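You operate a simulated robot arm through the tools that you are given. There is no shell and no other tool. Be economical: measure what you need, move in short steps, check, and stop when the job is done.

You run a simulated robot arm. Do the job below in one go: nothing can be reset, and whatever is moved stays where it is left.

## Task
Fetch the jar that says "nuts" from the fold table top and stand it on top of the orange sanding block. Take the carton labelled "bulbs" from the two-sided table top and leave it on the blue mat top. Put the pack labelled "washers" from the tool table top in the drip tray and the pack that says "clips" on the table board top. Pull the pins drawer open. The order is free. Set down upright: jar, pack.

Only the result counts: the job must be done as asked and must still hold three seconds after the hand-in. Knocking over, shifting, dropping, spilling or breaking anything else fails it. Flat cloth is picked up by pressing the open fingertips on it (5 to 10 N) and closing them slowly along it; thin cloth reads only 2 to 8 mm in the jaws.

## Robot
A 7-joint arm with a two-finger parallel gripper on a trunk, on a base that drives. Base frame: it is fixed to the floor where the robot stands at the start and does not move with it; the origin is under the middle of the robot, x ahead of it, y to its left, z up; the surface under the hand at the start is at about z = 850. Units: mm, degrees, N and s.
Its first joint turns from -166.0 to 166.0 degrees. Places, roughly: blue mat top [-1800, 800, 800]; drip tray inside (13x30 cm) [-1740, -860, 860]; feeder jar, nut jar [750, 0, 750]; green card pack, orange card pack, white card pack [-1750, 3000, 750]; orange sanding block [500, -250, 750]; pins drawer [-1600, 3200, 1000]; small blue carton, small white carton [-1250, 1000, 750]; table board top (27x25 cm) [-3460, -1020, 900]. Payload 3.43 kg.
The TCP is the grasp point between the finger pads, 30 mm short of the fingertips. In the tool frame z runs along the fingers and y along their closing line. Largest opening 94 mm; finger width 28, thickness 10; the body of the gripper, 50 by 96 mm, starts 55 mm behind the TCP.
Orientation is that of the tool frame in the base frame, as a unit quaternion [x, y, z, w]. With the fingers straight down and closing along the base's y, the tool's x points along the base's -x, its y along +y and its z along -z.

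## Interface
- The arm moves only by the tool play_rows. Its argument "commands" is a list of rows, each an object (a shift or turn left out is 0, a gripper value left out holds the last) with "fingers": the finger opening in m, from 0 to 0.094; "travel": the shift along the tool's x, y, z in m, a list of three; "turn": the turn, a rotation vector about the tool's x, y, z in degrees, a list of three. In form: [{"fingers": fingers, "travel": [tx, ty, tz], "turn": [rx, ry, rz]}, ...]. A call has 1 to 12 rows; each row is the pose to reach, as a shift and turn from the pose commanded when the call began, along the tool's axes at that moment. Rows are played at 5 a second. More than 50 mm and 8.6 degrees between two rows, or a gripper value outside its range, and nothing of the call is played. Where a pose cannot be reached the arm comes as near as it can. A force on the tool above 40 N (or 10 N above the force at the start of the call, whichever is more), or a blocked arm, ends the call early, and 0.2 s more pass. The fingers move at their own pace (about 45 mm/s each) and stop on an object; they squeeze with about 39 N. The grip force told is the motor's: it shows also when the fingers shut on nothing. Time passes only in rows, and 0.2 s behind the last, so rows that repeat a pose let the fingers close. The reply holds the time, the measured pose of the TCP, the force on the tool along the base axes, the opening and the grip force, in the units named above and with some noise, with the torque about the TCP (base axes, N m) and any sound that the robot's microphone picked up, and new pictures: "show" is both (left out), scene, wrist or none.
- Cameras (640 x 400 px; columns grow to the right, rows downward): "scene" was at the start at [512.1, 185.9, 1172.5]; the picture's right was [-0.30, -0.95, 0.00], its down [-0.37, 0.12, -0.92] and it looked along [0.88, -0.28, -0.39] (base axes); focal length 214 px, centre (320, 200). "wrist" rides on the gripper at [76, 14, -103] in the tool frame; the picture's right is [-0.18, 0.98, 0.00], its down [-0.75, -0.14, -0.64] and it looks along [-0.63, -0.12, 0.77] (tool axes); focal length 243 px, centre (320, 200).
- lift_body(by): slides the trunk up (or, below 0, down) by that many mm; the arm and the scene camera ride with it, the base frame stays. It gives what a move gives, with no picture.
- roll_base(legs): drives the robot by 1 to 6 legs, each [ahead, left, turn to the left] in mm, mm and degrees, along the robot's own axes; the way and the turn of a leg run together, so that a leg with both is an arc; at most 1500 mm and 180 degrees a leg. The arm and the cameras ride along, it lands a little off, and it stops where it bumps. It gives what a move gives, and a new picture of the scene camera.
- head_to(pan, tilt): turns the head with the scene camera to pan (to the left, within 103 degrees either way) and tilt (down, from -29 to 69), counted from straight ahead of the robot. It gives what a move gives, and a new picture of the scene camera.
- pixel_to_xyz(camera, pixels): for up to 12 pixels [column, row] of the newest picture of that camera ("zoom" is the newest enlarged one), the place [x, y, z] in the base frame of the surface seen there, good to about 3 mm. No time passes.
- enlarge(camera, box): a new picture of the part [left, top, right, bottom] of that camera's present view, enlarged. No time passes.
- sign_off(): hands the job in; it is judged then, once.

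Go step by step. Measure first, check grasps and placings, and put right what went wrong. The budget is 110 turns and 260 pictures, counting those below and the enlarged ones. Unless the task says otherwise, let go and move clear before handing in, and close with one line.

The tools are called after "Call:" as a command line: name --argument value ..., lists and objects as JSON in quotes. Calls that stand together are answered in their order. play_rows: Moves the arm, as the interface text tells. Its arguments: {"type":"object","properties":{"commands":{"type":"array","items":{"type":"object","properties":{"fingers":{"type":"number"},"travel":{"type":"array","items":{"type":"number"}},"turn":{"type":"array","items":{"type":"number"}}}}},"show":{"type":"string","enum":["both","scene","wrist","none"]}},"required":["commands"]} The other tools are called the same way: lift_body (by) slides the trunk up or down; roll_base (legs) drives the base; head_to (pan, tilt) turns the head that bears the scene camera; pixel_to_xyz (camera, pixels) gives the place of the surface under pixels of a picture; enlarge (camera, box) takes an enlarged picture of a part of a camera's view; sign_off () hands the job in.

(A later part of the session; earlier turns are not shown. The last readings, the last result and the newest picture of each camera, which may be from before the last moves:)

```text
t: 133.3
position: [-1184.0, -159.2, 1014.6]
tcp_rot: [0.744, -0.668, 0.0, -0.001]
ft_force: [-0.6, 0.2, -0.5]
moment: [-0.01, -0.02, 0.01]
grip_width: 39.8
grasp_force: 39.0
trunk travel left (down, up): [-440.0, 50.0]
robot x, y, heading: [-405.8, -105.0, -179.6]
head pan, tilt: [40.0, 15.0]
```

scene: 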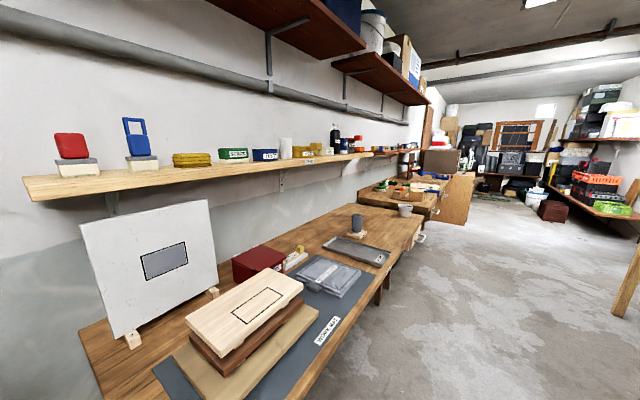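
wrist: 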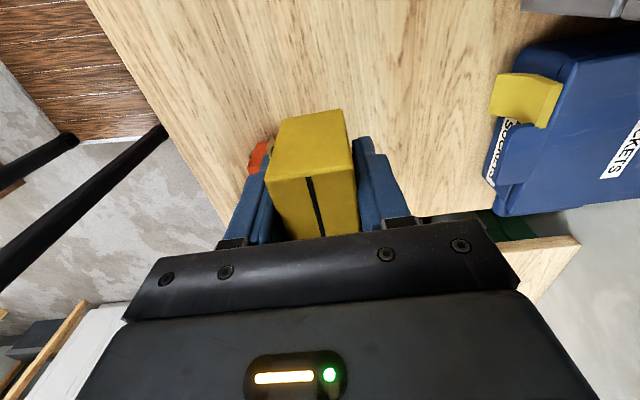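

The hand rows were refused (step too long) but the drive went without contact. I now measure the south tables' front edge, the tray at (355,250), and the floor ahead.

Call:
pixel_to_xyz --camera "scene" --pixels '[[385, 268], [320, 340], [355, 250], [325, 243], [390, 255], [420, 215], [436, 205], [475, 175], [462, 225], [410, 185], [330, 275], [425, 240]]'

Call:
enlarge --camera "scene" --box '[300, 130, 500, 280]'

```text
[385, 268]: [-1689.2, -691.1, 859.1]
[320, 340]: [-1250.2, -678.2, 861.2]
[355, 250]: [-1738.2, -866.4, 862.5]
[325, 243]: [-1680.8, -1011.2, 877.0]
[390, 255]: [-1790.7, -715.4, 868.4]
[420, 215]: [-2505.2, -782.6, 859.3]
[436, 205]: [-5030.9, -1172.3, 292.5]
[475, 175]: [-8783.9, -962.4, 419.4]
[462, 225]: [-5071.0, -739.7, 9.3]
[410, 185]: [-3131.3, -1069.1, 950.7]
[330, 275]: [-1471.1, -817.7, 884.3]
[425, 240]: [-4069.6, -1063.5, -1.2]
```

```text
2.67 times, centred on (400, 205) of scene
```

zoom: 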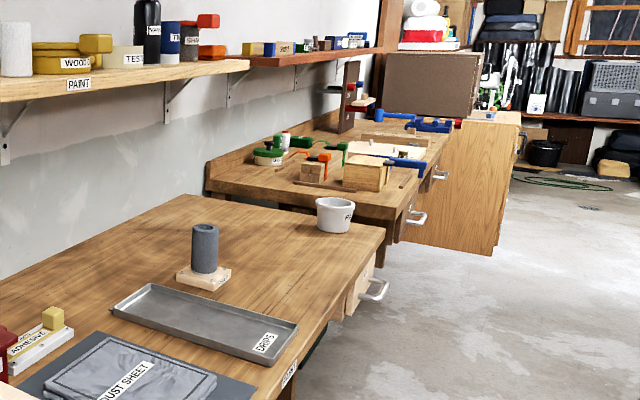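

The DRIPS tray is at (-1738,-866), the front edge at y≈-690. I drive west 2300 mm along y≈-105 toward the far bench.

Call:
roll_base --legs '[[1500, 0, 0], [850, 0, 0]]'

Call:
head_to --pan 60 --tilt 25

```text
t: 144.9
position: [-3551.7, -196.6, 1015.0]
tcp_rot: [0.748, -0.664, -0.001, -0.001]
ft_force: [0.6, 0.1, -1.5]
moment: [-0.01, 0.01, -0.01]
grip_width: 39.6
grasp_force: 39.0
trunk travel left (down, up): [-440.0, 50.0]
robot x, y, heading: [-2773.2, -134.0, -179.3]
head pan, tilt: [40.0, 15.0]
```

scene: 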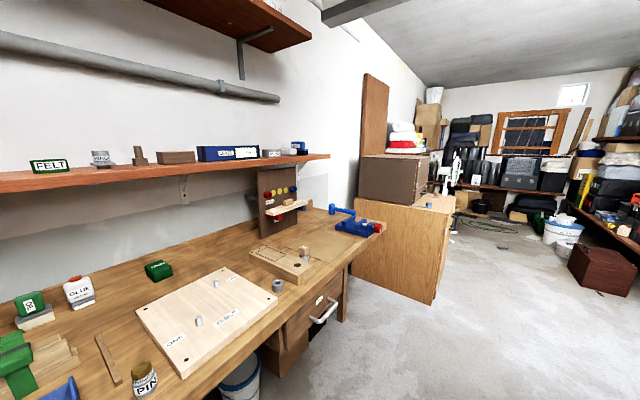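

```text
t: 145.7
position: [-3551.1, -196.1, 1014.6]
tcp_rot: [0.747, -0.665, 0.0, -0.001]
ft_force: [0.5, -0.3, -0.5]
moment: [-0.01, -0.02, 0.02]
grip_width: 39.7
grasp_force: 39.0
trunk travel left (down, up): [-440.0, 50.0]
robot x, y, heading: [-2778.5, -133.1, -179.0]
head pan, tilt: [60.0, 25.0]
```

scene: 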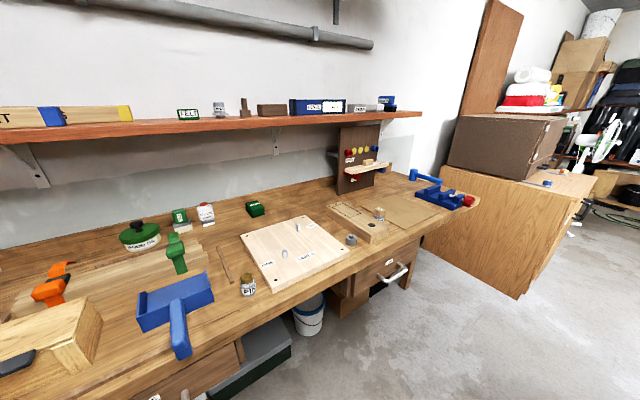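

The pale board at (295,250) looks like the table board. I enlarge and measure it.

Call:
enlarge --camera "scene" --box '[220, 190, 400, 310]'

Call:
pixel_to_xyz --camera "scene" --pixels '[[242, 237], [310, 217], [348, 250], [275, 290], [270, 255], [300, 265], [310, 240], [285, 240], [250, 118], [392, 108], [300, 284], [405, 275]]'

```text
3.33 times, centred on (310, 250) of scene
```

zoom: 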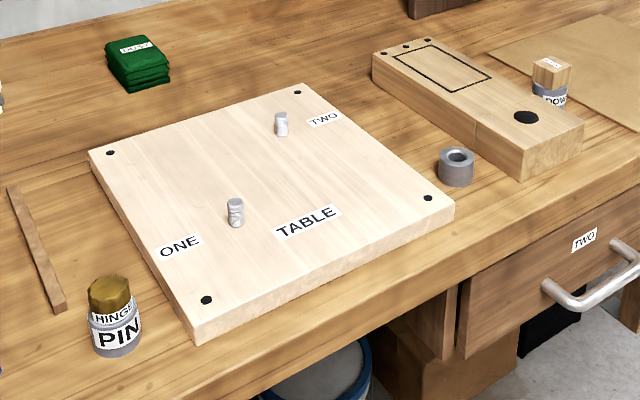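

```text
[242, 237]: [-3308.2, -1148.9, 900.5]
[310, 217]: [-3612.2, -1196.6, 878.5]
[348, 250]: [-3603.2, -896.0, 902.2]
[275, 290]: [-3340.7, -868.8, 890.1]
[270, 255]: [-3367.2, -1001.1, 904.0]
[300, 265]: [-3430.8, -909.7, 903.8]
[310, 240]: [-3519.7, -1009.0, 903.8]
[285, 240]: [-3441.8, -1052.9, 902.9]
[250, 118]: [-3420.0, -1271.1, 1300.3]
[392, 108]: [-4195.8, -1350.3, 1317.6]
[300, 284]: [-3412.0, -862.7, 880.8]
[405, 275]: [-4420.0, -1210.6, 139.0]
```

The TABLE board spans x −3605…−3308, y −1150…−870, top z≈903, with two pegs. I raise and pull in the hand, then drive to face south in front of it.

Call:
play_rows --commands '[{"travel": [0, 0, -0.045]}, {"travel": [0, -0.03, -0.08]}, {"travel": [0, -0.06, -0.1]}, {"travel": [0, -0.1, -0.1]}, {"travel": [0, -0.125, -0.1]}, {"travel": [0, -0.125, -0.1]}]' --show "none"

Call:
pixel_to_xyz --camera "zoom" --pixels '[[235, 205], [235, 226], [281, 118], [282, 135], [305, 225], [400, 180], [350, 160], [300, 290], [112, 60]]'

Call:
pixel_to_xyz --camera "scene" --pixels '[[205, 210], [178, 255], [65, 280], [135, 225], [352, 155], [420, 180]]'

```text
t: 147.1
position: [-3426.8, -181.7, 1115.1]
tcp_rot: [0.747, -0.665, 0.0, 0.0]
ft_force: [0.1, -0.2, -0.3]
moment: [-0.03, -0.01, -0.05]
grip_width: 39.6
grasp_force: 38.3
trunk travel left (down, up): [-440.0, 50.0]
robot x, y, heading: [-2776.0, -135.3, -179.0]
head pan, tilt: [60.0, 25.0]
```

```text
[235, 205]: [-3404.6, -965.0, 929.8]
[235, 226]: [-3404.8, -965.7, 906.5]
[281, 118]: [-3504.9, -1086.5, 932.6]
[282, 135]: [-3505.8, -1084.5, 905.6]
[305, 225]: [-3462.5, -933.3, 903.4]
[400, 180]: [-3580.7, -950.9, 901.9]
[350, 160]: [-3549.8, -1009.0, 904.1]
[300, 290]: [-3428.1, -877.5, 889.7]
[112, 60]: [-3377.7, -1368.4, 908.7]
```

```text
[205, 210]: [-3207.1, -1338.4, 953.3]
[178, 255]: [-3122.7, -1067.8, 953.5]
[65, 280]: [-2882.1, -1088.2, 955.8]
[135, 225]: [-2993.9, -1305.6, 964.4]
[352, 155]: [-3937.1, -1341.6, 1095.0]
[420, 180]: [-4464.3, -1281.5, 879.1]
```

Pegs stand at (-3405,-965) and (-3505,-1086), so I'll set CLIPS at about (-3535,-985). I turn south here first, then shift west.

Call:
roll_base --legs '[[0, 0, 89], [0, -795, 0], [150, 0, 0]]'

Call:
head_to --pan 0 --tilt 48

```text
t: 156.2
position: [-3541.9, -936.4, 1115.5]
tcp_rot: [0.999, 0.048, -0.001, -0.001]
ft_force: [0.1, 0.0, -1.0]
moment: [0.02, 0.0, 0.0]
grip_width: 39.8
grasp_force: 39.0
trunk travel left (down, up): [-440.0, 50.0]
robot x, y, heading: [-3578.8, -284.0, -90.1]
head pan, tilt: [60.0, 25.0]
```

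scene: 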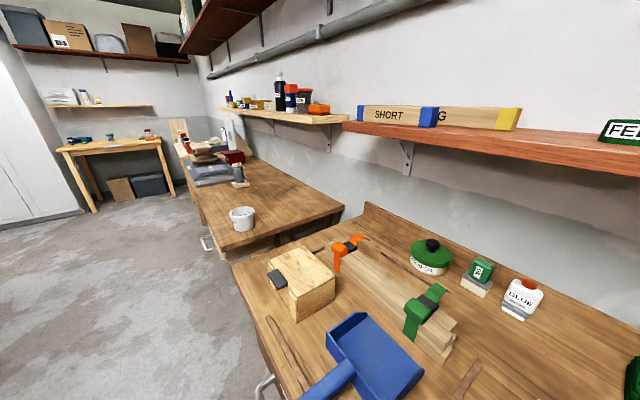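

```text
t: 157.4
position: [-3542.5, -935.5, 1115.3]
tcp_rot: [0.999, 0.048, -0.001, 0.001]
ft_force: [-0.3, 0.0, -0.4]
moment: [0.02, 0.03, 0.0]
grip_width: 39.7
grasp_force: 39.2
trunk travel left (down, up): [-440.0, 50.0]
robot x, y, heading: [-3572.8, -284.7, -90.3]
head pan, tilt: [0.0, 48.0]
```

scene: 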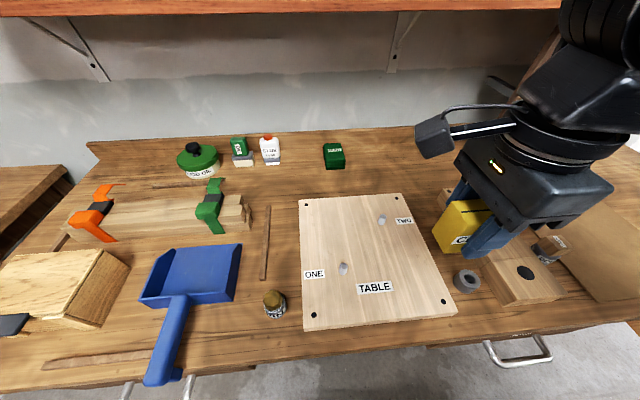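

The board is right below-left of the hand. I move to (-3530,-990) and descend to just above it.

Call:
play_rows --commands '[{"travel": [0.003, 0.028, 0]}, {"travel": [0.0068, 0.055, 0.02]}, {"travel": [0.0068, 0.055, 0.06]}, {"travel": [0.0068, 0.055, 0.1]}, {"travel": [0.0068, 0.055, 0.14]}, {"travel": [0.0068, 0.055, 0.162]}, {"travel": [0.0068, 0.055, 0.162]}]'

Call:
enlarge --camera "scene" --box '[290, 150, 530, 330]'

```text
t: 159.1
position: [-3531.0, -990.7, 952.7]
tcp_rot: [0.999, 0.048, -0.001, 0.0]
ft_force: [0.9, -1.0, -1.8]
moment: [-0.02, -0.01, -0.01]
grip_width: 39.6
grasp_force: 39.6
trunk travel left (down, up): [-440.0, 50.0]
robot x, y, heading: [-3574.5, -284.4, -89.9]
head pan, tilt: [0.0, 48.0]
```

scene: 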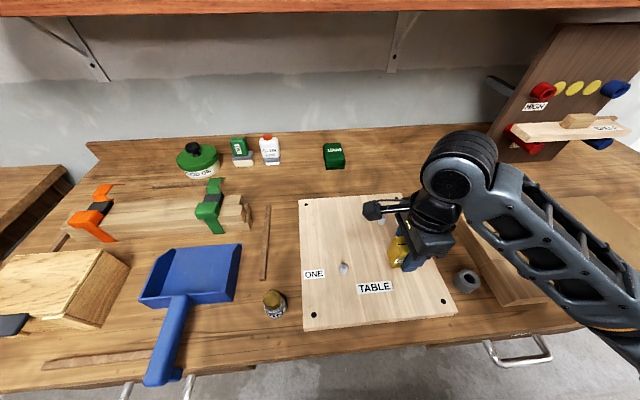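
wrist: 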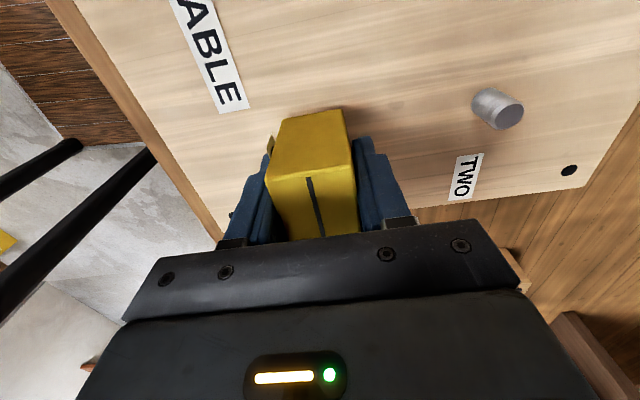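

```text
2.22 times, centred on (410, 240) of scene
```

zoom: 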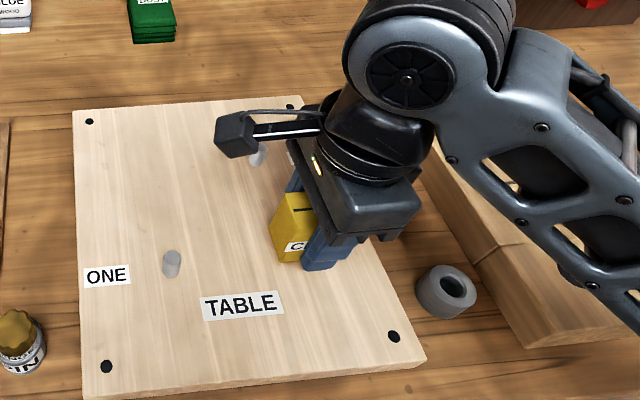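

CLIPS hovers over clear board between TABLE and TWO. I lower gently to contact.

Call:
play_rows --commands '[{"travel": [0, 0, 0.004]}, {"travel": [0, 0, 0.007]}, {"travel": [0, 0, 0.009]}, {"travel": [0, 0, 0.011]}, {"travel": [0, 0, 0.011]}]' --show "none"

```text
t: 160.2
position: [-3529.8, -990.3, 941.3]
tcp_rot: [0.999, 0.048, -0.001, 0.0]
ft_force: [0.1, 0.1, -0.9]
moment: [-0.04, 0.0, 0.01]
grip_width: 39.6
grasp_force: 39.0
trunk travel left (down, up): [-440.0, 50.0]
robot x, y, heading: [-3574.6, -285.2, -90.4]
head pan, tilt: [0.0, 48.0]
```

Call:
play_rows --commands '[{"travel": [0, 0, 0.0012]}, {"travel": [0, 0, 0.0024]}, {"travel": [0, 0, 0.0024]}]' --show "none"

```text
t: 161.1
position: [-3530.8, -990.8, 940.1]
tcp_rot: [0.999, 0.048, -0.001, 0.0]
ft_force: [2.9, -1.5, 20.3]
moment: [0.14, 0.15, 0.02]
grip_width: 40.0
grasp_force: 39.3
trunk travel left (down, up): [-440.0, 50.0]
robot x, y, heading: [-3577.4, -284.0, -90.0]
head pan, tilt: [0.0, 48.0]
```

Contact at 20 N: CLIPS stands on the board. I relieve, open and rise.

Call:
play_rows --commands '[{"travel": [0, 0, -0.0015]}, {"fingers": 0.045, "travel": [0, 0, -0.0015]}, {"fingers": 0.055, "travel": [0, 0, -0.0015]}, {"fingers": 0.065, "travel": [0, 0, -0.0015]}, {"fingers": 0.065, "travel": [0, 0, -0.0015]}, {"travel": [0, 0, -0.03]}, {"travel": [0, 0, -0.07]}, {"travel": [0, 0, -0.11]}, {"travel": [0, 0, -0.15]}, {"travel": [0, 0, -0.17]}, {"travel": [0, 0, -0.17]}]' --show "scene"

Call:
enlarge --camera "scene" --box '[290, 170, 490, 330]'

```text
t: 163.4
position: [-3528.8, -988.1, 1112.7]
tcp_rot: [0.999, 0.048, -0.001, 0.0]
ft_force: [0.1, -0.4, 0.4]
moment: [0.01, 0.0, 0.03]
grip_width: 65.1
grasp_force: 0.0
trunk travel left (down, up): [-440.0, 50.0]
robot x, y, heading: [-3578.0, -284.8, -90.1]
head pan, tilt: [0.0, 48.0]
```

scene: 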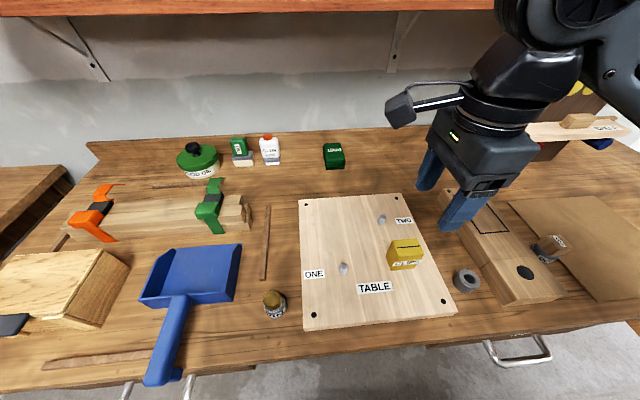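

```text
2.50 times, centred on (390, 250) of scene
```

zoom: 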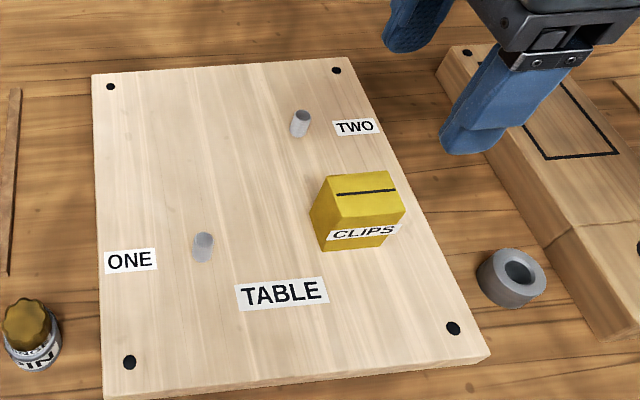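

CLIPS stands upright on the TABLE board. I retract the hand and return by the same way, to the open area in the east.

Call:
play_rows --commands '[{"travel": [0, -0.03, 0]}, {"travel": [0, -0.06, 0]}, {"travel": [0, -0.06, 0]}]' --show "none"

Call:
roll_base --legs '[[-150, 0, 0], [0, 795, 0], [0, 0, -90], [-1500, 0, 0], [-880, 0, 0], [0, 0, -90]]'

```text
t: 164.2
position: [-3534.0, -930.1, 1111.0]
tcp_rot: [0.999, 0.048, -0.001, 0.0]
ft_force: [-0.4, 0.7, -0.1]
moment: [-0.01, 0.03, -0.01]
grip_width: 65.1
grasp_force: 0.1
trunk travel left (down, up): [-440.0, 50.0]
robot x, y, heading: [-3572.7, -286.7, -90.1]
head pan, tilt: [0.0, 48.0]
```

```text
t: 186.1
position: [-1001.5, 52.3, 1112.3]
tcp_rot: [-0.59, 0.808, 0.0, 0.001]
ft_force: [0.0, 0.5, -0.7]
moment: [-0.03, 0.03, 0.0]
grip_width: 64.9
grasp_force: 0.2
trunk travel left (down, up): [-440.0, 50.0]
robot x, y, heading: [-392.2, -170.5, 156.6]
head pan, tilt: [0.0, 48.0]
stopped in leg 6: the robot was blocked; the commanded pose is now the measured one
```

scene: 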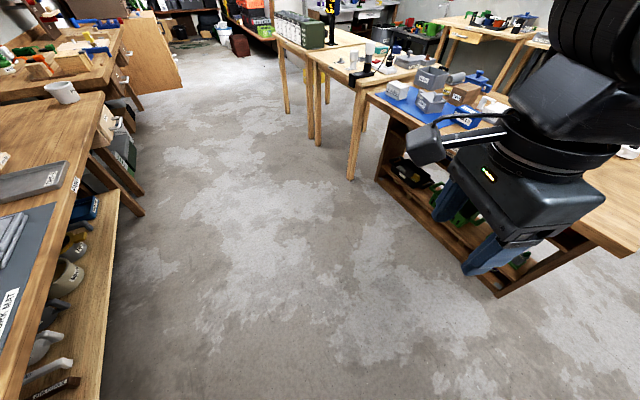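

The base's rear corner touched the leg of the table that blocked earlier (near (-165,-540)). I move 160 mm north away from it, then finish the turn and check the surroundings.

Call:
roll_base --legs '[[66, -150, 0], [0, 0, -66]]'

Call:
head_to --pan -100 --tilt 30

```text
t: 190.4
position: [-442.1, 642.5, 1111.6]
tcp_rot: [-0.055, 0.998, -0.001, 0.001]
ft_force: [0.0, -0.8, 0.3]
moment: [0.0, 0.0, 0.01]
grip_width: 65.4
grasp_force: 0.1
trunk travel left (down, up): [-440.0, 50.0]
robot x, y, heading: [-393.4, -3.0, 90.3]
head pan, tilt: [0.0, 48.0]
```

scene: 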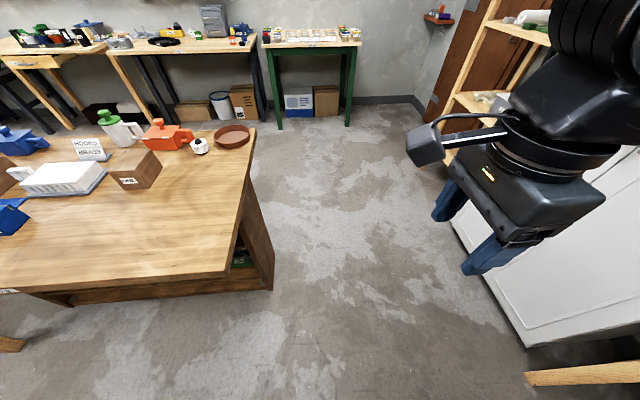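

```text
t: 192.2
position: [-442.9, 644.0, 1111.4]
tcp_rot: [-0.054, 0.999, -0.001, 0.001]
ft_force: [0.2, -0.2, 0.3]
moment: [-0.02, -0.01, -0.01]
grip_width: 64.7
grasp_force: 0.1
trunk travel left (down, up): [-440.0, 50.0]
robot x, y, heading: [-391.6, -0.0, 90.2]
head pan, tilt: [-100.0, 30.0]
```

scene: 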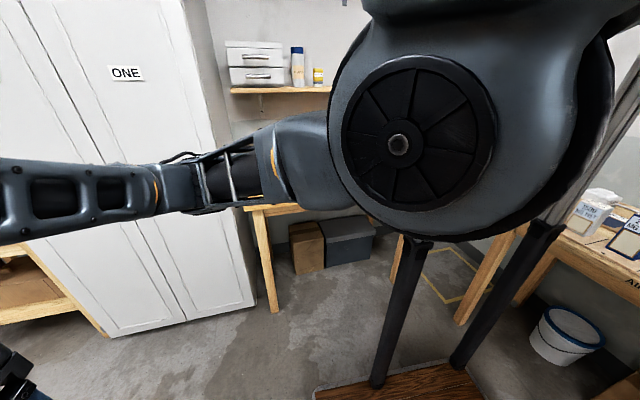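

The surroundings look clear. I drive north 1900, then west 1650, to stand in front of the WASHERS pack.

Call:
roll_base --legs '[[1500, 0, 0], [400, 0, 0], [0, 1400, 0], [0, 260, 0]]'

Call:
head_to --pan -5 --tilt 35

```text
t: 209.6
position: [-2064.1, 2546.2, 1111.7]
tcp_rot: [-0.047, 0.999, -0.001, 0.001]
ft_force: [0.2, 0.8, -0.4]
moment: [0.0, 0.04, -0.01]
grip_width: 65.0
grasp_force: 0.1
trunk travel left (down, up): [-440.0, 50.0]
robot x, y, heading: [-2027.5, 1901.3, 89.8]
head pan, tilt: [-100.0, 30.0]
```

scene: 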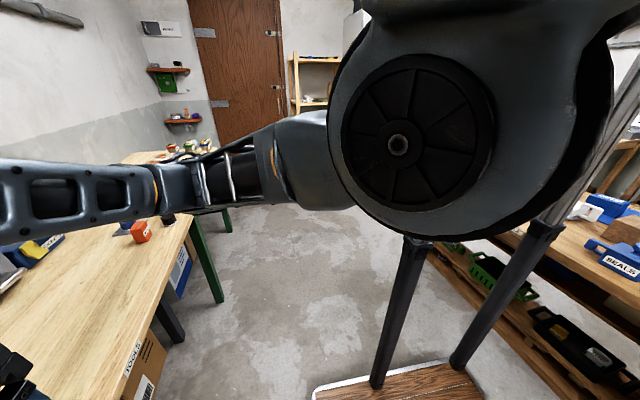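

```text
t: 211.3
position: [-2064.0, 2546.9, 1111.5]
tcp_rot: [-0.049, 0.999, -0.001, 0.001]
ft_force: [-0.6, -0.3, -0.2]
moment: [0.01, 0.05, -0.02]
grip_width: 65.0
grasp_force: 0.1
trunk travel left (down, up): [-440.0, 50.0]
robot x, y, heading: [-2023.6, 1902.6, 89.6]
head pan, tilt: [-5.0, 35.0]
```

scene: 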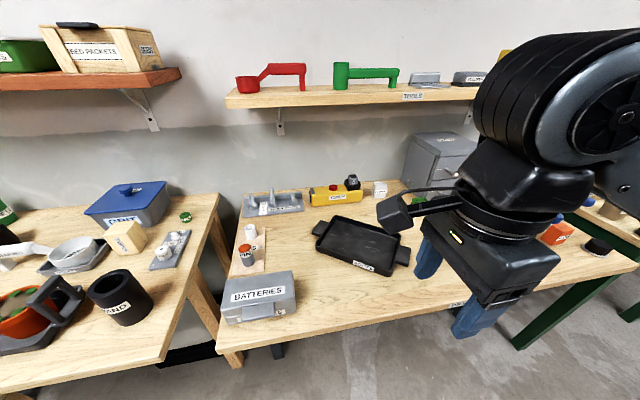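

WASHERS is at (379,190), beside the torch. I drive ahead 380 mm and look closely at the surroundings.

Call:
roll_base --legs '[[370, 0, 0]]'

Call:
head_to --pan -5 --tilt 40

Call:
enlarge --camera "scene" --box '[260, 60, 460, 200]'

```text
t: 213.6
position: [-2061.8, 2918.2, 1111.7]
tcp_rot: [-0.049, 0.999, -0.001, 0.0]
ft_force: [0.4, 0.1, -0.2]
moment: [0.0, -0.02, 0.01]
grip_width: 65.0
grasp_force: 0.1
trunk travel left (down, up): [-440.0, 50.0]
robot x, y, heading: [-2022.5, 2271.1, 89.5]
head pan, tilt: [-5.0, 35.0]
```

scene: 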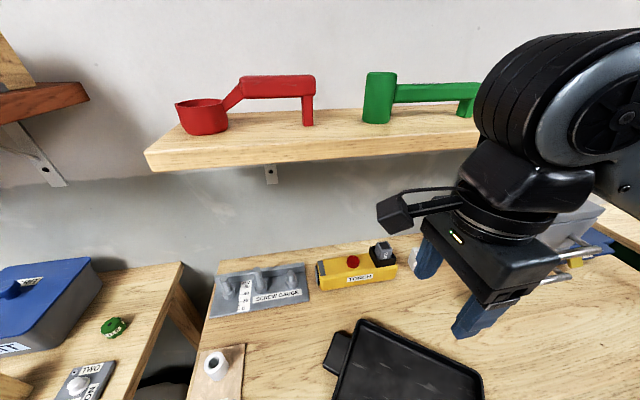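

```text
t: 214.3
position: [-2062.5, 2918.0, 1111.5]
tcp_rot: [-0.05, 0.999, -0.001, 0.001]
ft_force: [0.1, -0.5, 0.2]
moment: [-0.04, 0.02, 0.05]
grip_width: 64.9
grasp_force: 0.0
trunk travel left (down, up): [-440.0, 50.0]
robot x, y, heading: [-2021.4, 2273.0, 89.7]
head pan, tilt: [-5.0, 40.0]
```

scene: 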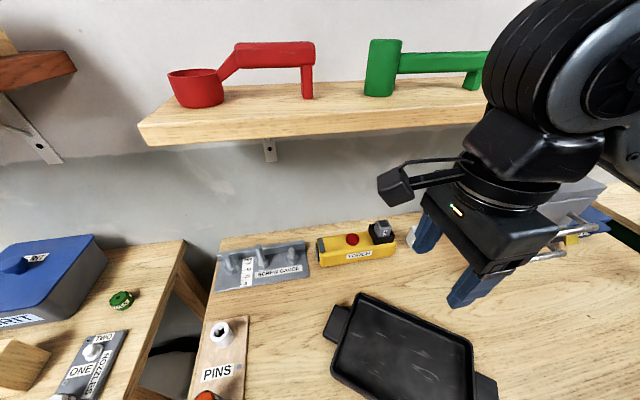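

```text
2.86 times, centred on (360, 130) of scene
```

zoom: 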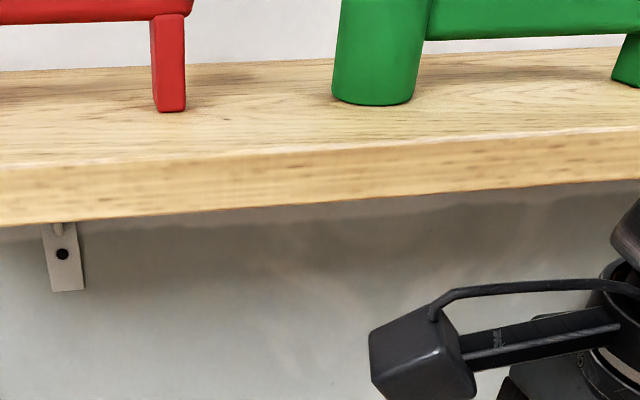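

I measure the shelf's front edge and underside here, the torch's battery at (382,232), and the tray rim.

Call:
pixel_to_xyz --camera "scene" --pixels '[[300, 115], [300, 133], [400, 120], [382, 227], [392, 240], [350, 240], [411, 238], [412, 247], [475, 345], [400, 308], [485, 385], [540, 215]]'

Call:
head_to --pan -15 --tilt 5

```text
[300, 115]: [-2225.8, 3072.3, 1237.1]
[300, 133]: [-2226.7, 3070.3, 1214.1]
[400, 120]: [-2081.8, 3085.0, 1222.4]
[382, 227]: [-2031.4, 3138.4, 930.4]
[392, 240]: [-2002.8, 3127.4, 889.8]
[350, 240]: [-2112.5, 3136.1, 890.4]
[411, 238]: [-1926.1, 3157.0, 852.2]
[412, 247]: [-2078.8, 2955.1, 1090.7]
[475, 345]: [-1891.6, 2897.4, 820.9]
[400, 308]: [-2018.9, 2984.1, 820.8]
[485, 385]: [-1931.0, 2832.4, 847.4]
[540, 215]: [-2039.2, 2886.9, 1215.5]
```

```text
t: 215.3
position: [-2062.6, 2918.3, 1110.9]
tcp_rot: [-0.048, 0.999, -0.001, 0.001]
ft_force: [0.5, 0.6, 0.3]
moment: [-0.02, -0.01, 0.02]
grip_width: 65.1
grasp_force: 0.1
trunk travel left (down, up): [-440.0, 50.0]
robot x, y, heading: [-2020.9, 2270.4, 89.8]
head pan, tilt: [-15.0, 5.0]
```

scene: 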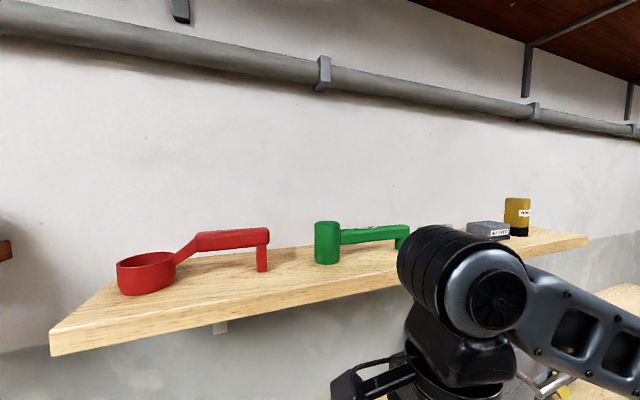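

Under the shelf the camera stalk would pass very near the torch's battery (z 930). I turn the gripper 84.5° so the stalk points to the robot and the fingers close along x.

Call:
play_rows --commands '[{"turn": [0, 0, -8.5]}, {"turn": [0, 0, -17]}, {"turn": [0, 0, -25.5]}, {"turn": [0, 0, -34]}, {"turn": [0, 0, -42.5]}, {"turn": [0, 0, -51]}, {"turn": [0, 0, -59.5]}, {"turn": [0, 0, -68]}, {"turn": [0, 0, -76.5]}, {"turn": [0, 0, -84.5]}, {"turn": [0, 0, -84.5]}]' --show "none"

Call:
head_to --pan -20 --tilt 35

```text
t: 217.7
position: [-2062.3, 2919.5, 1110.0]
tcp_rot: [0.708, -0.706, 0.002, 0.0]
ft_force: [-0.4, -0.1, -0.8]
moment: [-0.01, -0.02, 0.02]
grip_width: 65.1
grasp_force: 0.0
trunk travel left (down, up): [-440.0, 50.0]
robot x, y, heading: [-2022.1, 2275.2, 89.7]
head pan, tilt: [-15.0, 5.0]
```

```text
t: 218.7
position: [-2063.8, 2919.3, 1112.0]
tcp_rot: [-0.707, 0.707, -0.001, 0.0]
ft_force: [0.3, 0.2, -0.3]
moment: [0.01, 0.03, 0.0]
grip_width: 65.2
grasp_force: 0.1
trunk travel left (down, up): [-440.0, 50.0]
robot x, y, heading: [-2023.0, 2272.8, 89.5]
head pan, tilt: [-20.0, 35.0]
```

scene: 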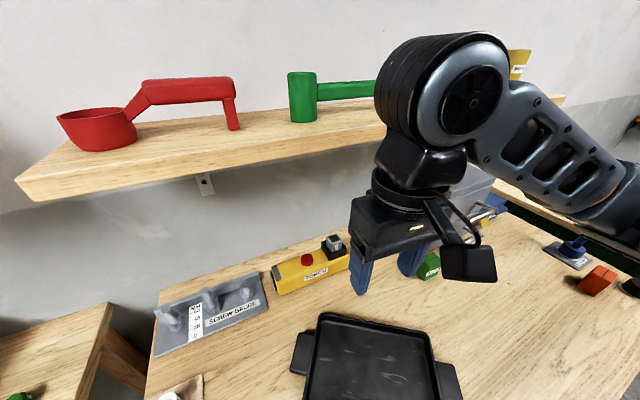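

WASHERS hides behind the hand, but the wrist camera now looks toward it. I shift right to x≈-1900, open, and descend to z≈950 before the shelf.

Call:
play_rows --commands '[{"fingers": 0.09, "travel": [0, -0.045, 0]}, {"travel": [0, -0.09, 0]}, {"travel": [0, -0.135, 0]}, {"travel": [0, -0.163, 0.03]}, {"travel": [0, -0.163, 0.07]}, {"travel": [0, -0.163, 0.11]}, {"travel": [0, -0.163, 0.15]}, {"travel": [0, -0.163, 0.15]}]'

```text
t: 220.5
position: [-1898.0, 2918.5, 963.0]
tcp_rot: [0.708, -0.707, 0.001, 0.001]
ft_force: [0.8, -0.5, -0.1]
moment: [0.03, 0.01, -0.02]
grip_width: 90.2
grasp_force: 0.1
trunk travel left (down, up): [-440.0, 50.0]
robot x, y, heading: [-2024.4, 2274.6, 89.7]
head pan, tilt: [-20.0, 35.0]
```

scene: 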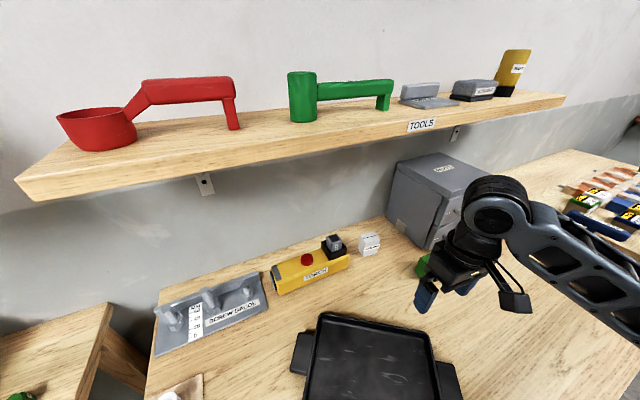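
wrist: 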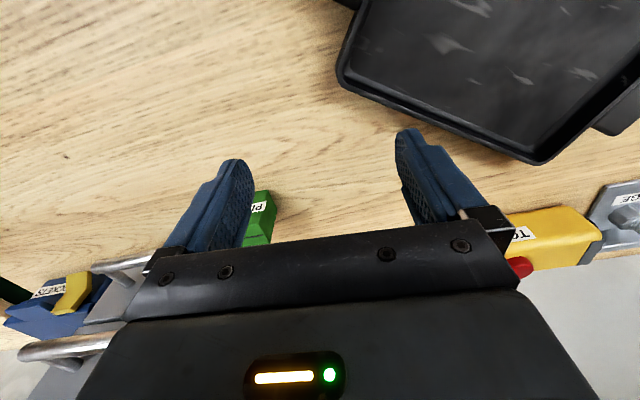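

WASHERS is visible at (370,244). I measure it exactly.

Call:
enlarge --camera "scene" --box '[335, 220, 405, 270]'

Call:
pixel_to_xyz --camera "scene" --pixels '[[362, 236], [377, 235], [370, 236], [361, 255], [379, 251], [343, 250], [433, 255], [425, 270], [400, 222], [430, 248], [410, 126], [425, 315]]'

```text
8.00 times, centred on (370, 245) of scene
```

zoom: 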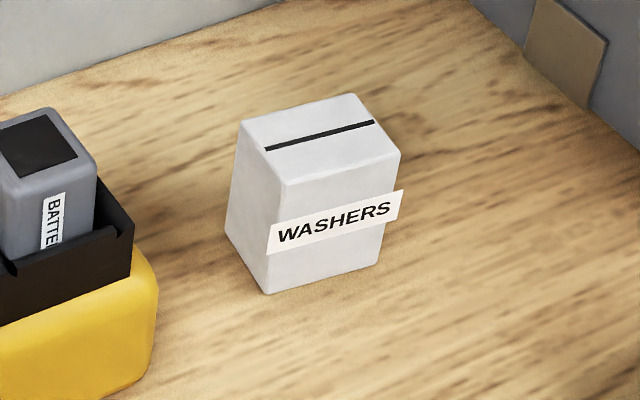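

```text
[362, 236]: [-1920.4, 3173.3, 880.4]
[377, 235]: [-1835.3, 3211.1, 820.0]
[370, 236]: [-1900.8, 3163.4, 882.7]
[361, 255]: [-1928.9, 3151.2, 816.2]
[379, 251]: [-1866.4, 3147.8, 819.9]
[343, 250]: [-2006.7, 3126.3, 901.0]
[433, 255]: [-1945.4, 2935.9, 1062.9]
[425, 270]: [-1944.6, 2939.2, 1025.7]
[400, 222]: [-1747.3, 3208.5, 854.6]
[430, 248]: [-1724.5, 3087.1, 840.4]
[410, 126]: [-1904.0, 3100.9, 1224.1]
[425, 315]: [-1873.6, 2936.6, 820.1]
```

Call:
pixel_to_xyz --camera "zoom" --pixels '[[245, 125], [355, 98], [392, 152], [285, 180], [320, 140], [285, 200], [385, 175], [270, 285], [372, 260], [232, 225], [275, 240], [130, 220]]'

```text
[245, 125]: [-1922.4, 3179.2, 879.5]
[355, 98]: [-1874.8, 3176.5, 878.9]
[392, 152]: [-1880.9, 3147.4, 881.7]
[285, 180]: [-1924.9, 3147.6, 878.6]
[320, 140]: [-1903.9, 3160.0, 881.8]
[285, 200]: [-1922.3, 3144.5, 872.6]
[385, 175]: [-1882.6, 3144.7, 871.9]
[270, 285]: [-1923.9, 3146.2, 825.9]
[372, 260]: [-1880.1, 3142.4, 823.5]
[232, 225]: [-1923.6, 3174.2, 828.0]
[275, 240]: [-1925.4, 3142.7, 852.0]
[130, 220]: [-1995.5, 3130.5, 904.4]
```

WASHERS spans x −1924…−1877, y 3144…3179, square to the gripper. I go ahead to y≈2993, drop to z≈857, then slide under the shelf to it.

Call:
play_rows --commands '[{"travel": [-0.04, 0.003, 0]}, {"travel": [-0.075, 0.003, 0]}, {"travel": [-0.075, 0.003, 0.04]}, {"travel": [-0.075, 0.003, 0.08]}, {"travel": [-0.075, 0.003, 0.106]}, {"travel": [-0.075, 0.003, 0.106]}]'

```text
t: 221.9
position: [-1901.9, 2994.1, 853.1]
tcp_rot: [0.707, -0.707, 0.001, 0.0]
ft_force: [-0.1, -0.3, -0.1]
moment: [0.02, -0.01, 0.0]
grip_width: 89.7
grasp_force: 0.0
trunk travel left (down, up): [-440.0, 50.0]
robot x, y, heading: [-2020.5, 2277.7, 89.9]
head pan, tilt: [-20.0, 35.0]
```

scene: 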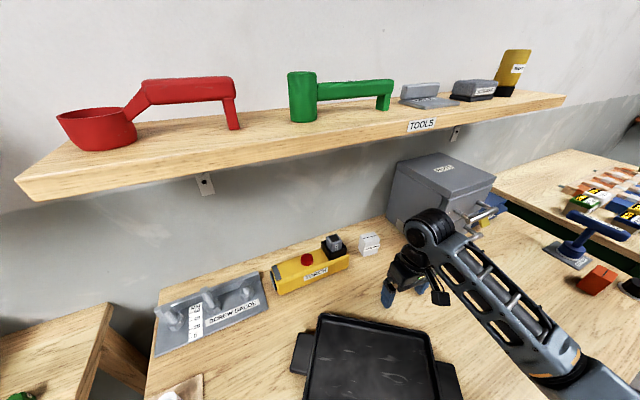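
wrist: 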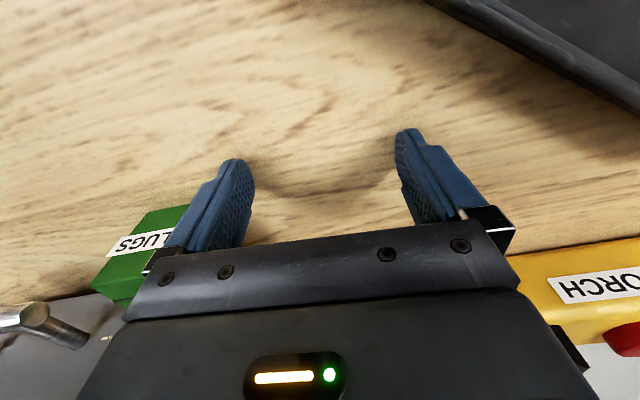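

PLUGS is near the right finger's path; I measure it in the wrist picture before sliding.

Call:
pixel_to_xyz --camera "wrist" --pixels '[[175, 235], [185, 212], [150, 215], [120, 250], [110, 285], [175, 240], [520, 265], [540, 300], [545, 255]]'

```text
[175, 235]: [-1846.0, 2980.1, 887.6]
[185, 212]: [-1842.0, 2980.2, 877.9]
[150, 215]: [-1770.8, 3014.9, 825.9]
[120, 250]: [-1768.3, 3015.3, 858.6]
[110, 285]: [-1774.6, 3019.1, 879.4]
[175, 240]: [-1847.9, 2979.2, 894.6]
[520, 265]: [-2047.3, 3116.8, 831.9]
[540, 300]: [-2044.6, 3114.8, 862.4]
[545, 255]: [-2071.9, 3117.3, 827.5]
```

PLUGS' left side is at about −1815, leaving ~30 mm. I narrow the fingers to 78 mm and slide ahead 167 mm.

Call:
play_rows --commands '[{"fingers": 0.078, "travel": [-0.03, 0, -0.002]}, {"travel": [-0.07, 0, -0.002]}, {"travel": [-0.11, 0, -0.002]}, {"travel": [-0.14, 0, -0.002]}, {"travel": [-0.167, -0.001, -0.002]}, {"travel": [-0.167, -0.001, -0.002]}]'

```text
t: 223.3
position: [-1902.8, 3161.7, 856.9]
tcp_rot: [0.708, -0.706, 0.002, -0.001]
ft_force: [-0.4, 0.8, 0.1]
moment: [-0.01, 0.02, -0.02]
grip_width: 77.9
grasp_force: 0.0
trunk travel left (down, up): [-440.0, 50.0]
robot x, y, heading: [-2019.6, 2275.0, 89.9]
head pan, tilt: [-20.0, 35.0]
```

scene: 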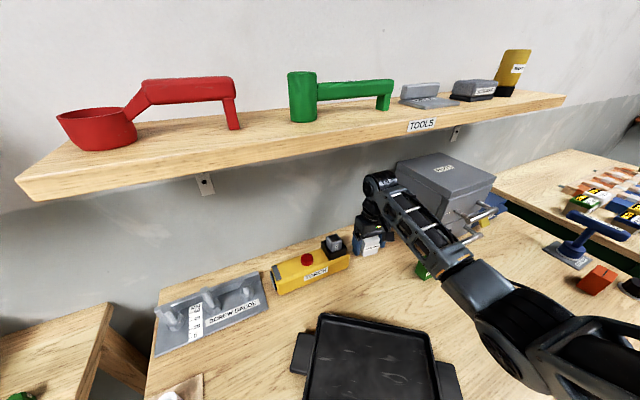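
wrist: 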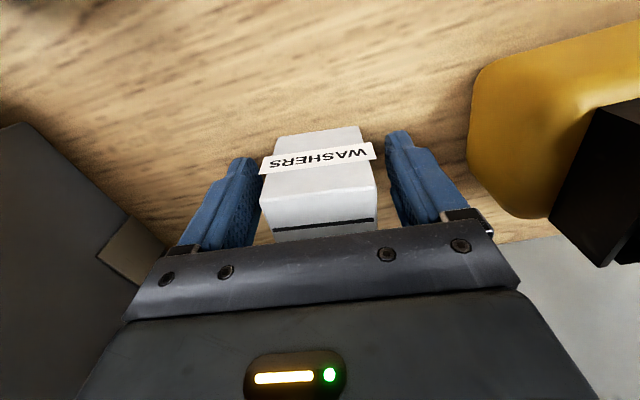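

The pack is between the fingers. I close, lift 30 mm and check.

Call:
play_rows --commands '[{"fingers": 0.03}, {"fingers": 0.03}, {"fingers": 0.03}, {"fingers": 0.03}, {"travel": [0, 0, -0.015]}, {"travel": [0, 0, -0.035]}, {"travel": [0, 0, -0.035]}]'

```text
t: 224.9
position: [-1901.7, 3160.7, 891.3]
tcp_rot: [0.707, -0.707, 0.001, 0.0]
ft_force: [0.1, -0.3, -1.1]
moment: [0.01, 0.02, -0.02]
grip_width: 53.6
grasp_force: 39.7
trunk travel left (down, up): [-440.0, 50.0]
robot x, y, heading: [-2021.1, 2276.3, 89.8]
head pan, tilt: [-20.0, 35.0]
```

scene: 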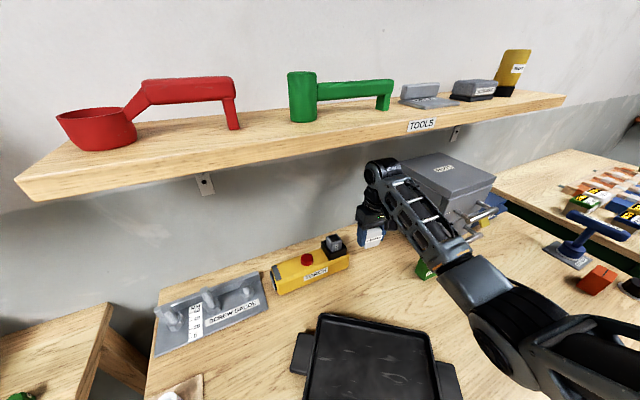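
wrist: 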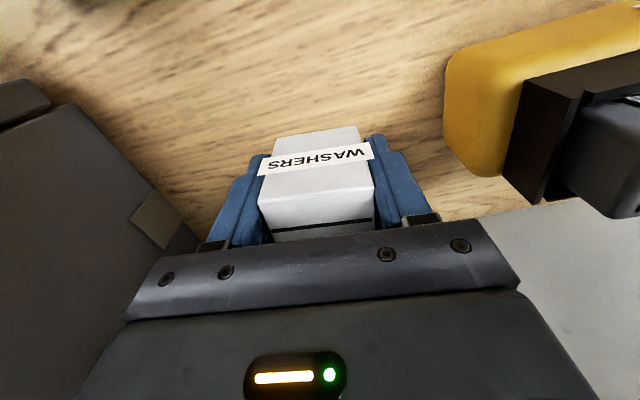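

WASHERS is held (53.6 mm). I back out from the shelf and rise.

Call:
play_rows --commands '[{"travel": [0.045, 0, 0]}, {"travel": [0.09, 0, 0]}, {"travel": [0.135, 0, 0]}, {"travel": [0.18, 0, 0]}, {"travel": [0.22, 0, 0]}, {"travel": [0.235, 0, -0.04]}, {"travel": [0.235, 0, -0.085]}, {"travel": [0.235, 0, -0.13]}, {"travel": [0.235, 0, -0.175]}, {"travel": [0.235, 0, -0.21]}, {"travel": [0.235, 0, -0.21]}]' --show "scene"

Call:
enlarge --camera "scene" --box '[240, 60, 640, 310]'

```text
t: 227.3
position: [-1902.1, 2924.6, 1102.1]
tcp_rot: [0.708, -0.706, 0.001, 0.0]
ft_force: [0.1, -0.5, -1.2]
moment: [-0.03, -0.02, 0.0]
grip_width: 53.5
grasp_force: 39.1
trunk travel left (down, up): [-440.0, 50.0]
robot x, y, heading: [-2021.3, 2272.3, 89.6]
head pan, tilt: [-20.0, 35.0]
```

scene: 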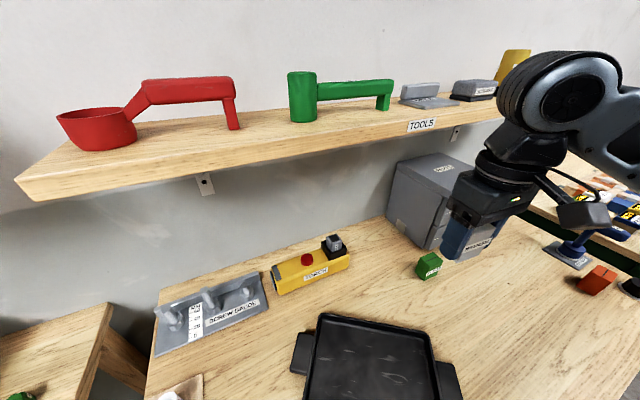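

```text
1.60 times, centred on (440, 185) of scene
```

zoom: 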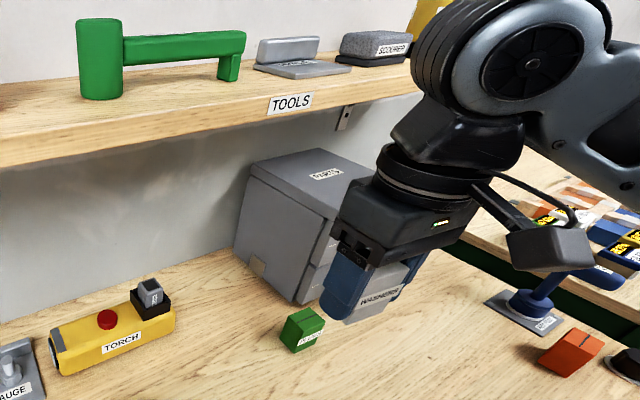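

WASHERS is clear. I drive the known way: back, east, south, then turn west.

Call:
roll_base --legs '[[-370, 0, 0], [0, -1500, 0], [0, -130, 0], [-1500, 0, 0], [-380, 0, 0], [0, 0, 90]]'

```text
t: 250.4
position: [-1113.1, 128.4, 1101.4]
tcp_rot: [1.0, 0.014, 0.0, -0.001]
ft_force: [0.4, -0.2, -1.6]
moment: [-0.02, 0.0, -0.02]
grip_width: 53.5
grasp_force: 39.2
trunk travel left (down, up): [-440.0, 50.0]
robot x, y, heading: [-460.9, 25.6, -178.7]
head pan, tilt: [-20.0, 35.0]
```

scene: 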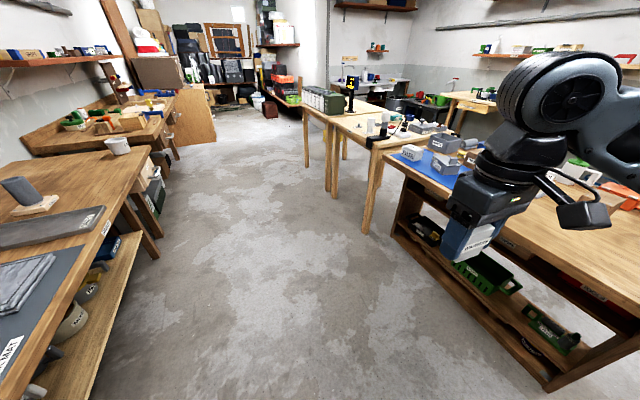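

I continue west 1165 mm, turn to face the south bench, and go ahead to the drip tray.

Call:
roll_base --legs '[[1165, 0, 0], [0, 0, 88.7], [190, 0, 0]]'

Call:
head_to --pan 5 --tilt 45

```text
t: 261.2
position: [-1779.1, -845.1, 1102.0]
tcp_rot: [0.715, 0.699, -0.001, 0.0]
ft_force: [0.5, -0.4, -0.8]
moment: [0.01, -0.02, -0.04]
grip_width: 53.9
grasp_force: 38.6
trunk travel left (down, up): [-440.0, 50.0]
robot x, y, heading: [-1643.9, -194.3, -91.7]
head pan, tilt: [-20.0, 35.0]
```

scene: 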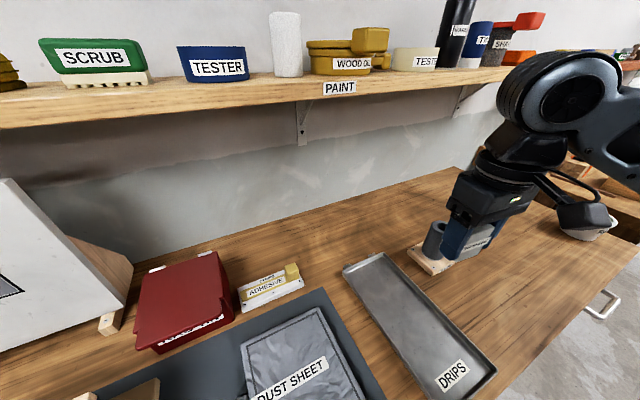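

```text
t: 262.1
position: [-1779.5, -844.0, 1102.8]
tcp_rot: [0.716, 0.698, 0.0, -0.001]
ft_force: [-0.5, 0.2, -0.8]
moment: [0.03, -0.01, 0.01]
grip_width: 53.8
grasp_force: 39.1
trunk travel left (down, up): [-440.0, 50.0]
robot x, y, heading: [-1639.0, -195.1, -91.6]
head pan, tilt: [5.0, 45.0]
```

scene: 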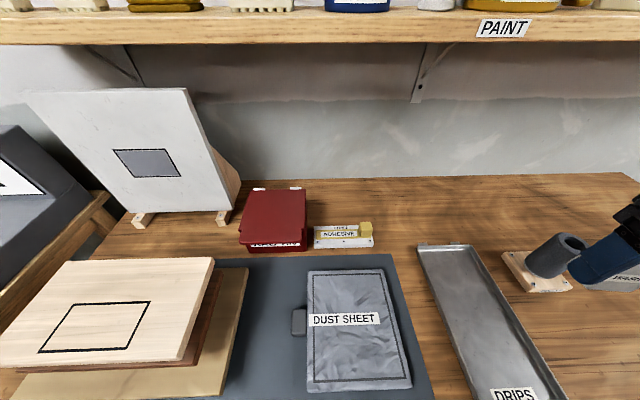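

The tray is at (490,330); I pan right to measure its inside and the neighbouring grey roller.

Call:
head_to --pan -18 --tilt 52

Call:
pixel_to_xyz --camera "scene" --pixels '[[320, 200]]'

```text
t: 262.9
position: [-1778.7, -844.0, 1102.0]
tcp_rot: [0.715, 0.699, 0.0, -0.001]
ft_force: [0.1, -0.2, -0.8]
moment: [0.02, 0.03, 0.02]
grip_width: 53.7
grasp_force: 39.1
trunk travel left (down, up): [-440.0, 50.0]
robot x, y, heading: [-1640.9, -194.7, -91.9]
head pan, tilt: [-18.0, 52.0]
```

scene: 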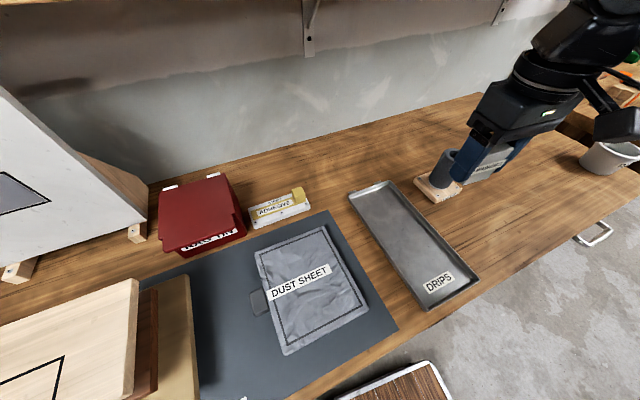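

```text
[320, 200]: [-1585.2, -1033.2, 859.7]
```

Call:
pixel_to_xyz --camera "scene" --pixels '[[350, 196], [388, 182], [478, 278], [428, 309], [368, 200], [390, 195], [400, 225], [410, 240], [455, 270], [435, 290], [445, 155], [430, 190]]'

Call:
enlarge --camera "scene" --box '[330, 120, 530, 320]'

```text
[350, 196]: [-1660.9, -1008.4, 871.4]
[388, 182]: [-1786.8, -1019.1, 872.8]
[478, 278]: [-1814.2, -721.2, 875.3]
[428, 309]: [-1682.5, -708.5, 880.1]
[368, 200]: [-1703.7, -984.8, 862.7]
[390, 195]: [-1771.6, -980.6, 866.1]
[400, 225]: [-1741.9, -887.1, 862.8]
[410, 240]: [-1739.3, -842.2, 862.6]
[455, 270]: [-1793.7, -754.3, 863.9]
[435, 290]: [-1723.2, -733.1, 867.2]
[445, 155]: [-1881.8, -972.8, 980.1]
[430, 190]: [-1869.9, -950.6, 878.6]
```

```text
2.00 times, centred on (430, 220) of scene
```

zoom: 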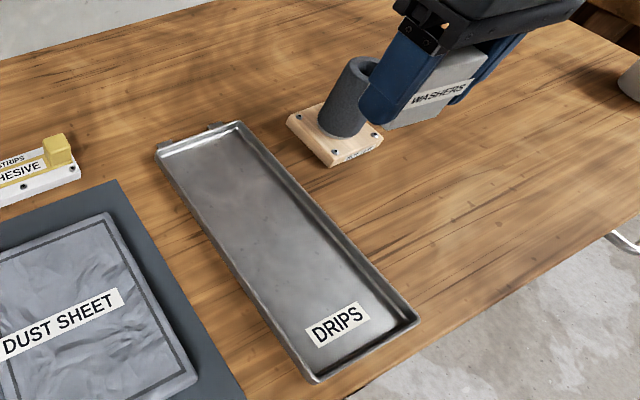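

The tray's inside centre is about (-1738,-866), floor z 862.5. I move over it and descend to 912.

Call:
play_rows --commands '[{"travel": [-0.012, 0.02, 0]}, {"travel": [-0.025, 0.0406, 0]}, {"travel": [-0.025, 0.0406, 0.045]}, {"travel": [-0.025, 0.0406, 0.09]}, {"travel": [-0.025, 0.0406, 0.135]}, {"travel": [-0.025, 0.0406, 0.175]}, {"travel": [-0.025, 0.0406, 0.188]}, {"travel": [-0.025, 0.0406, 0.188]}]'

```text
t: 264.7
position: [-1739.6, -871.6, 915.3]
tcp_rot: [0.715, 0.699, 0.0, -0.001]
ft_force: [0.7, -0.5, -0.8]
moment: [0.01, 0.01, 0.0]
grip_width: 53.9
grasp_force: 39.4
trunk travel left (down, up): [-440.0, 50.0]
robot x, y, heading: [-1643.3, -193.8, -91.7]
head pan, tilt: [-18.0, 52.0]
```

scene: 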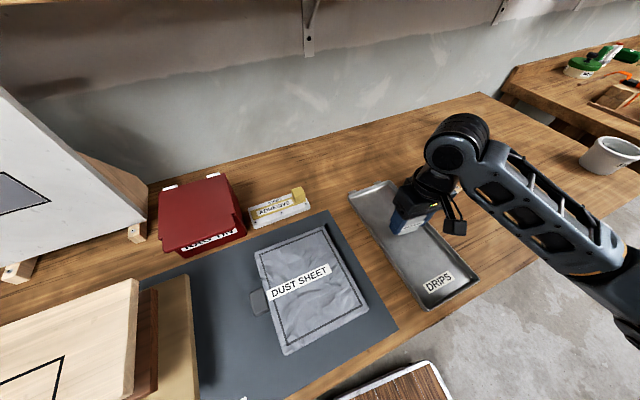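
wrist: 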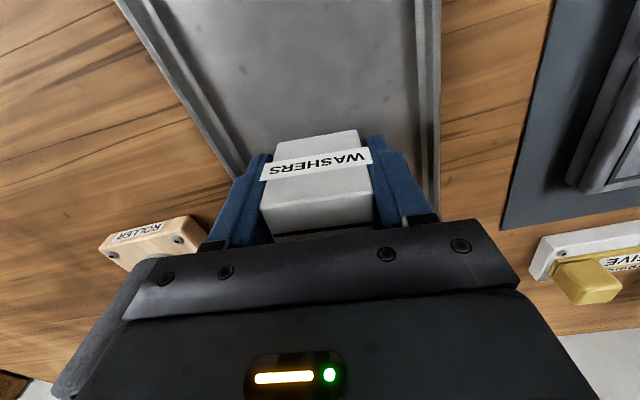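

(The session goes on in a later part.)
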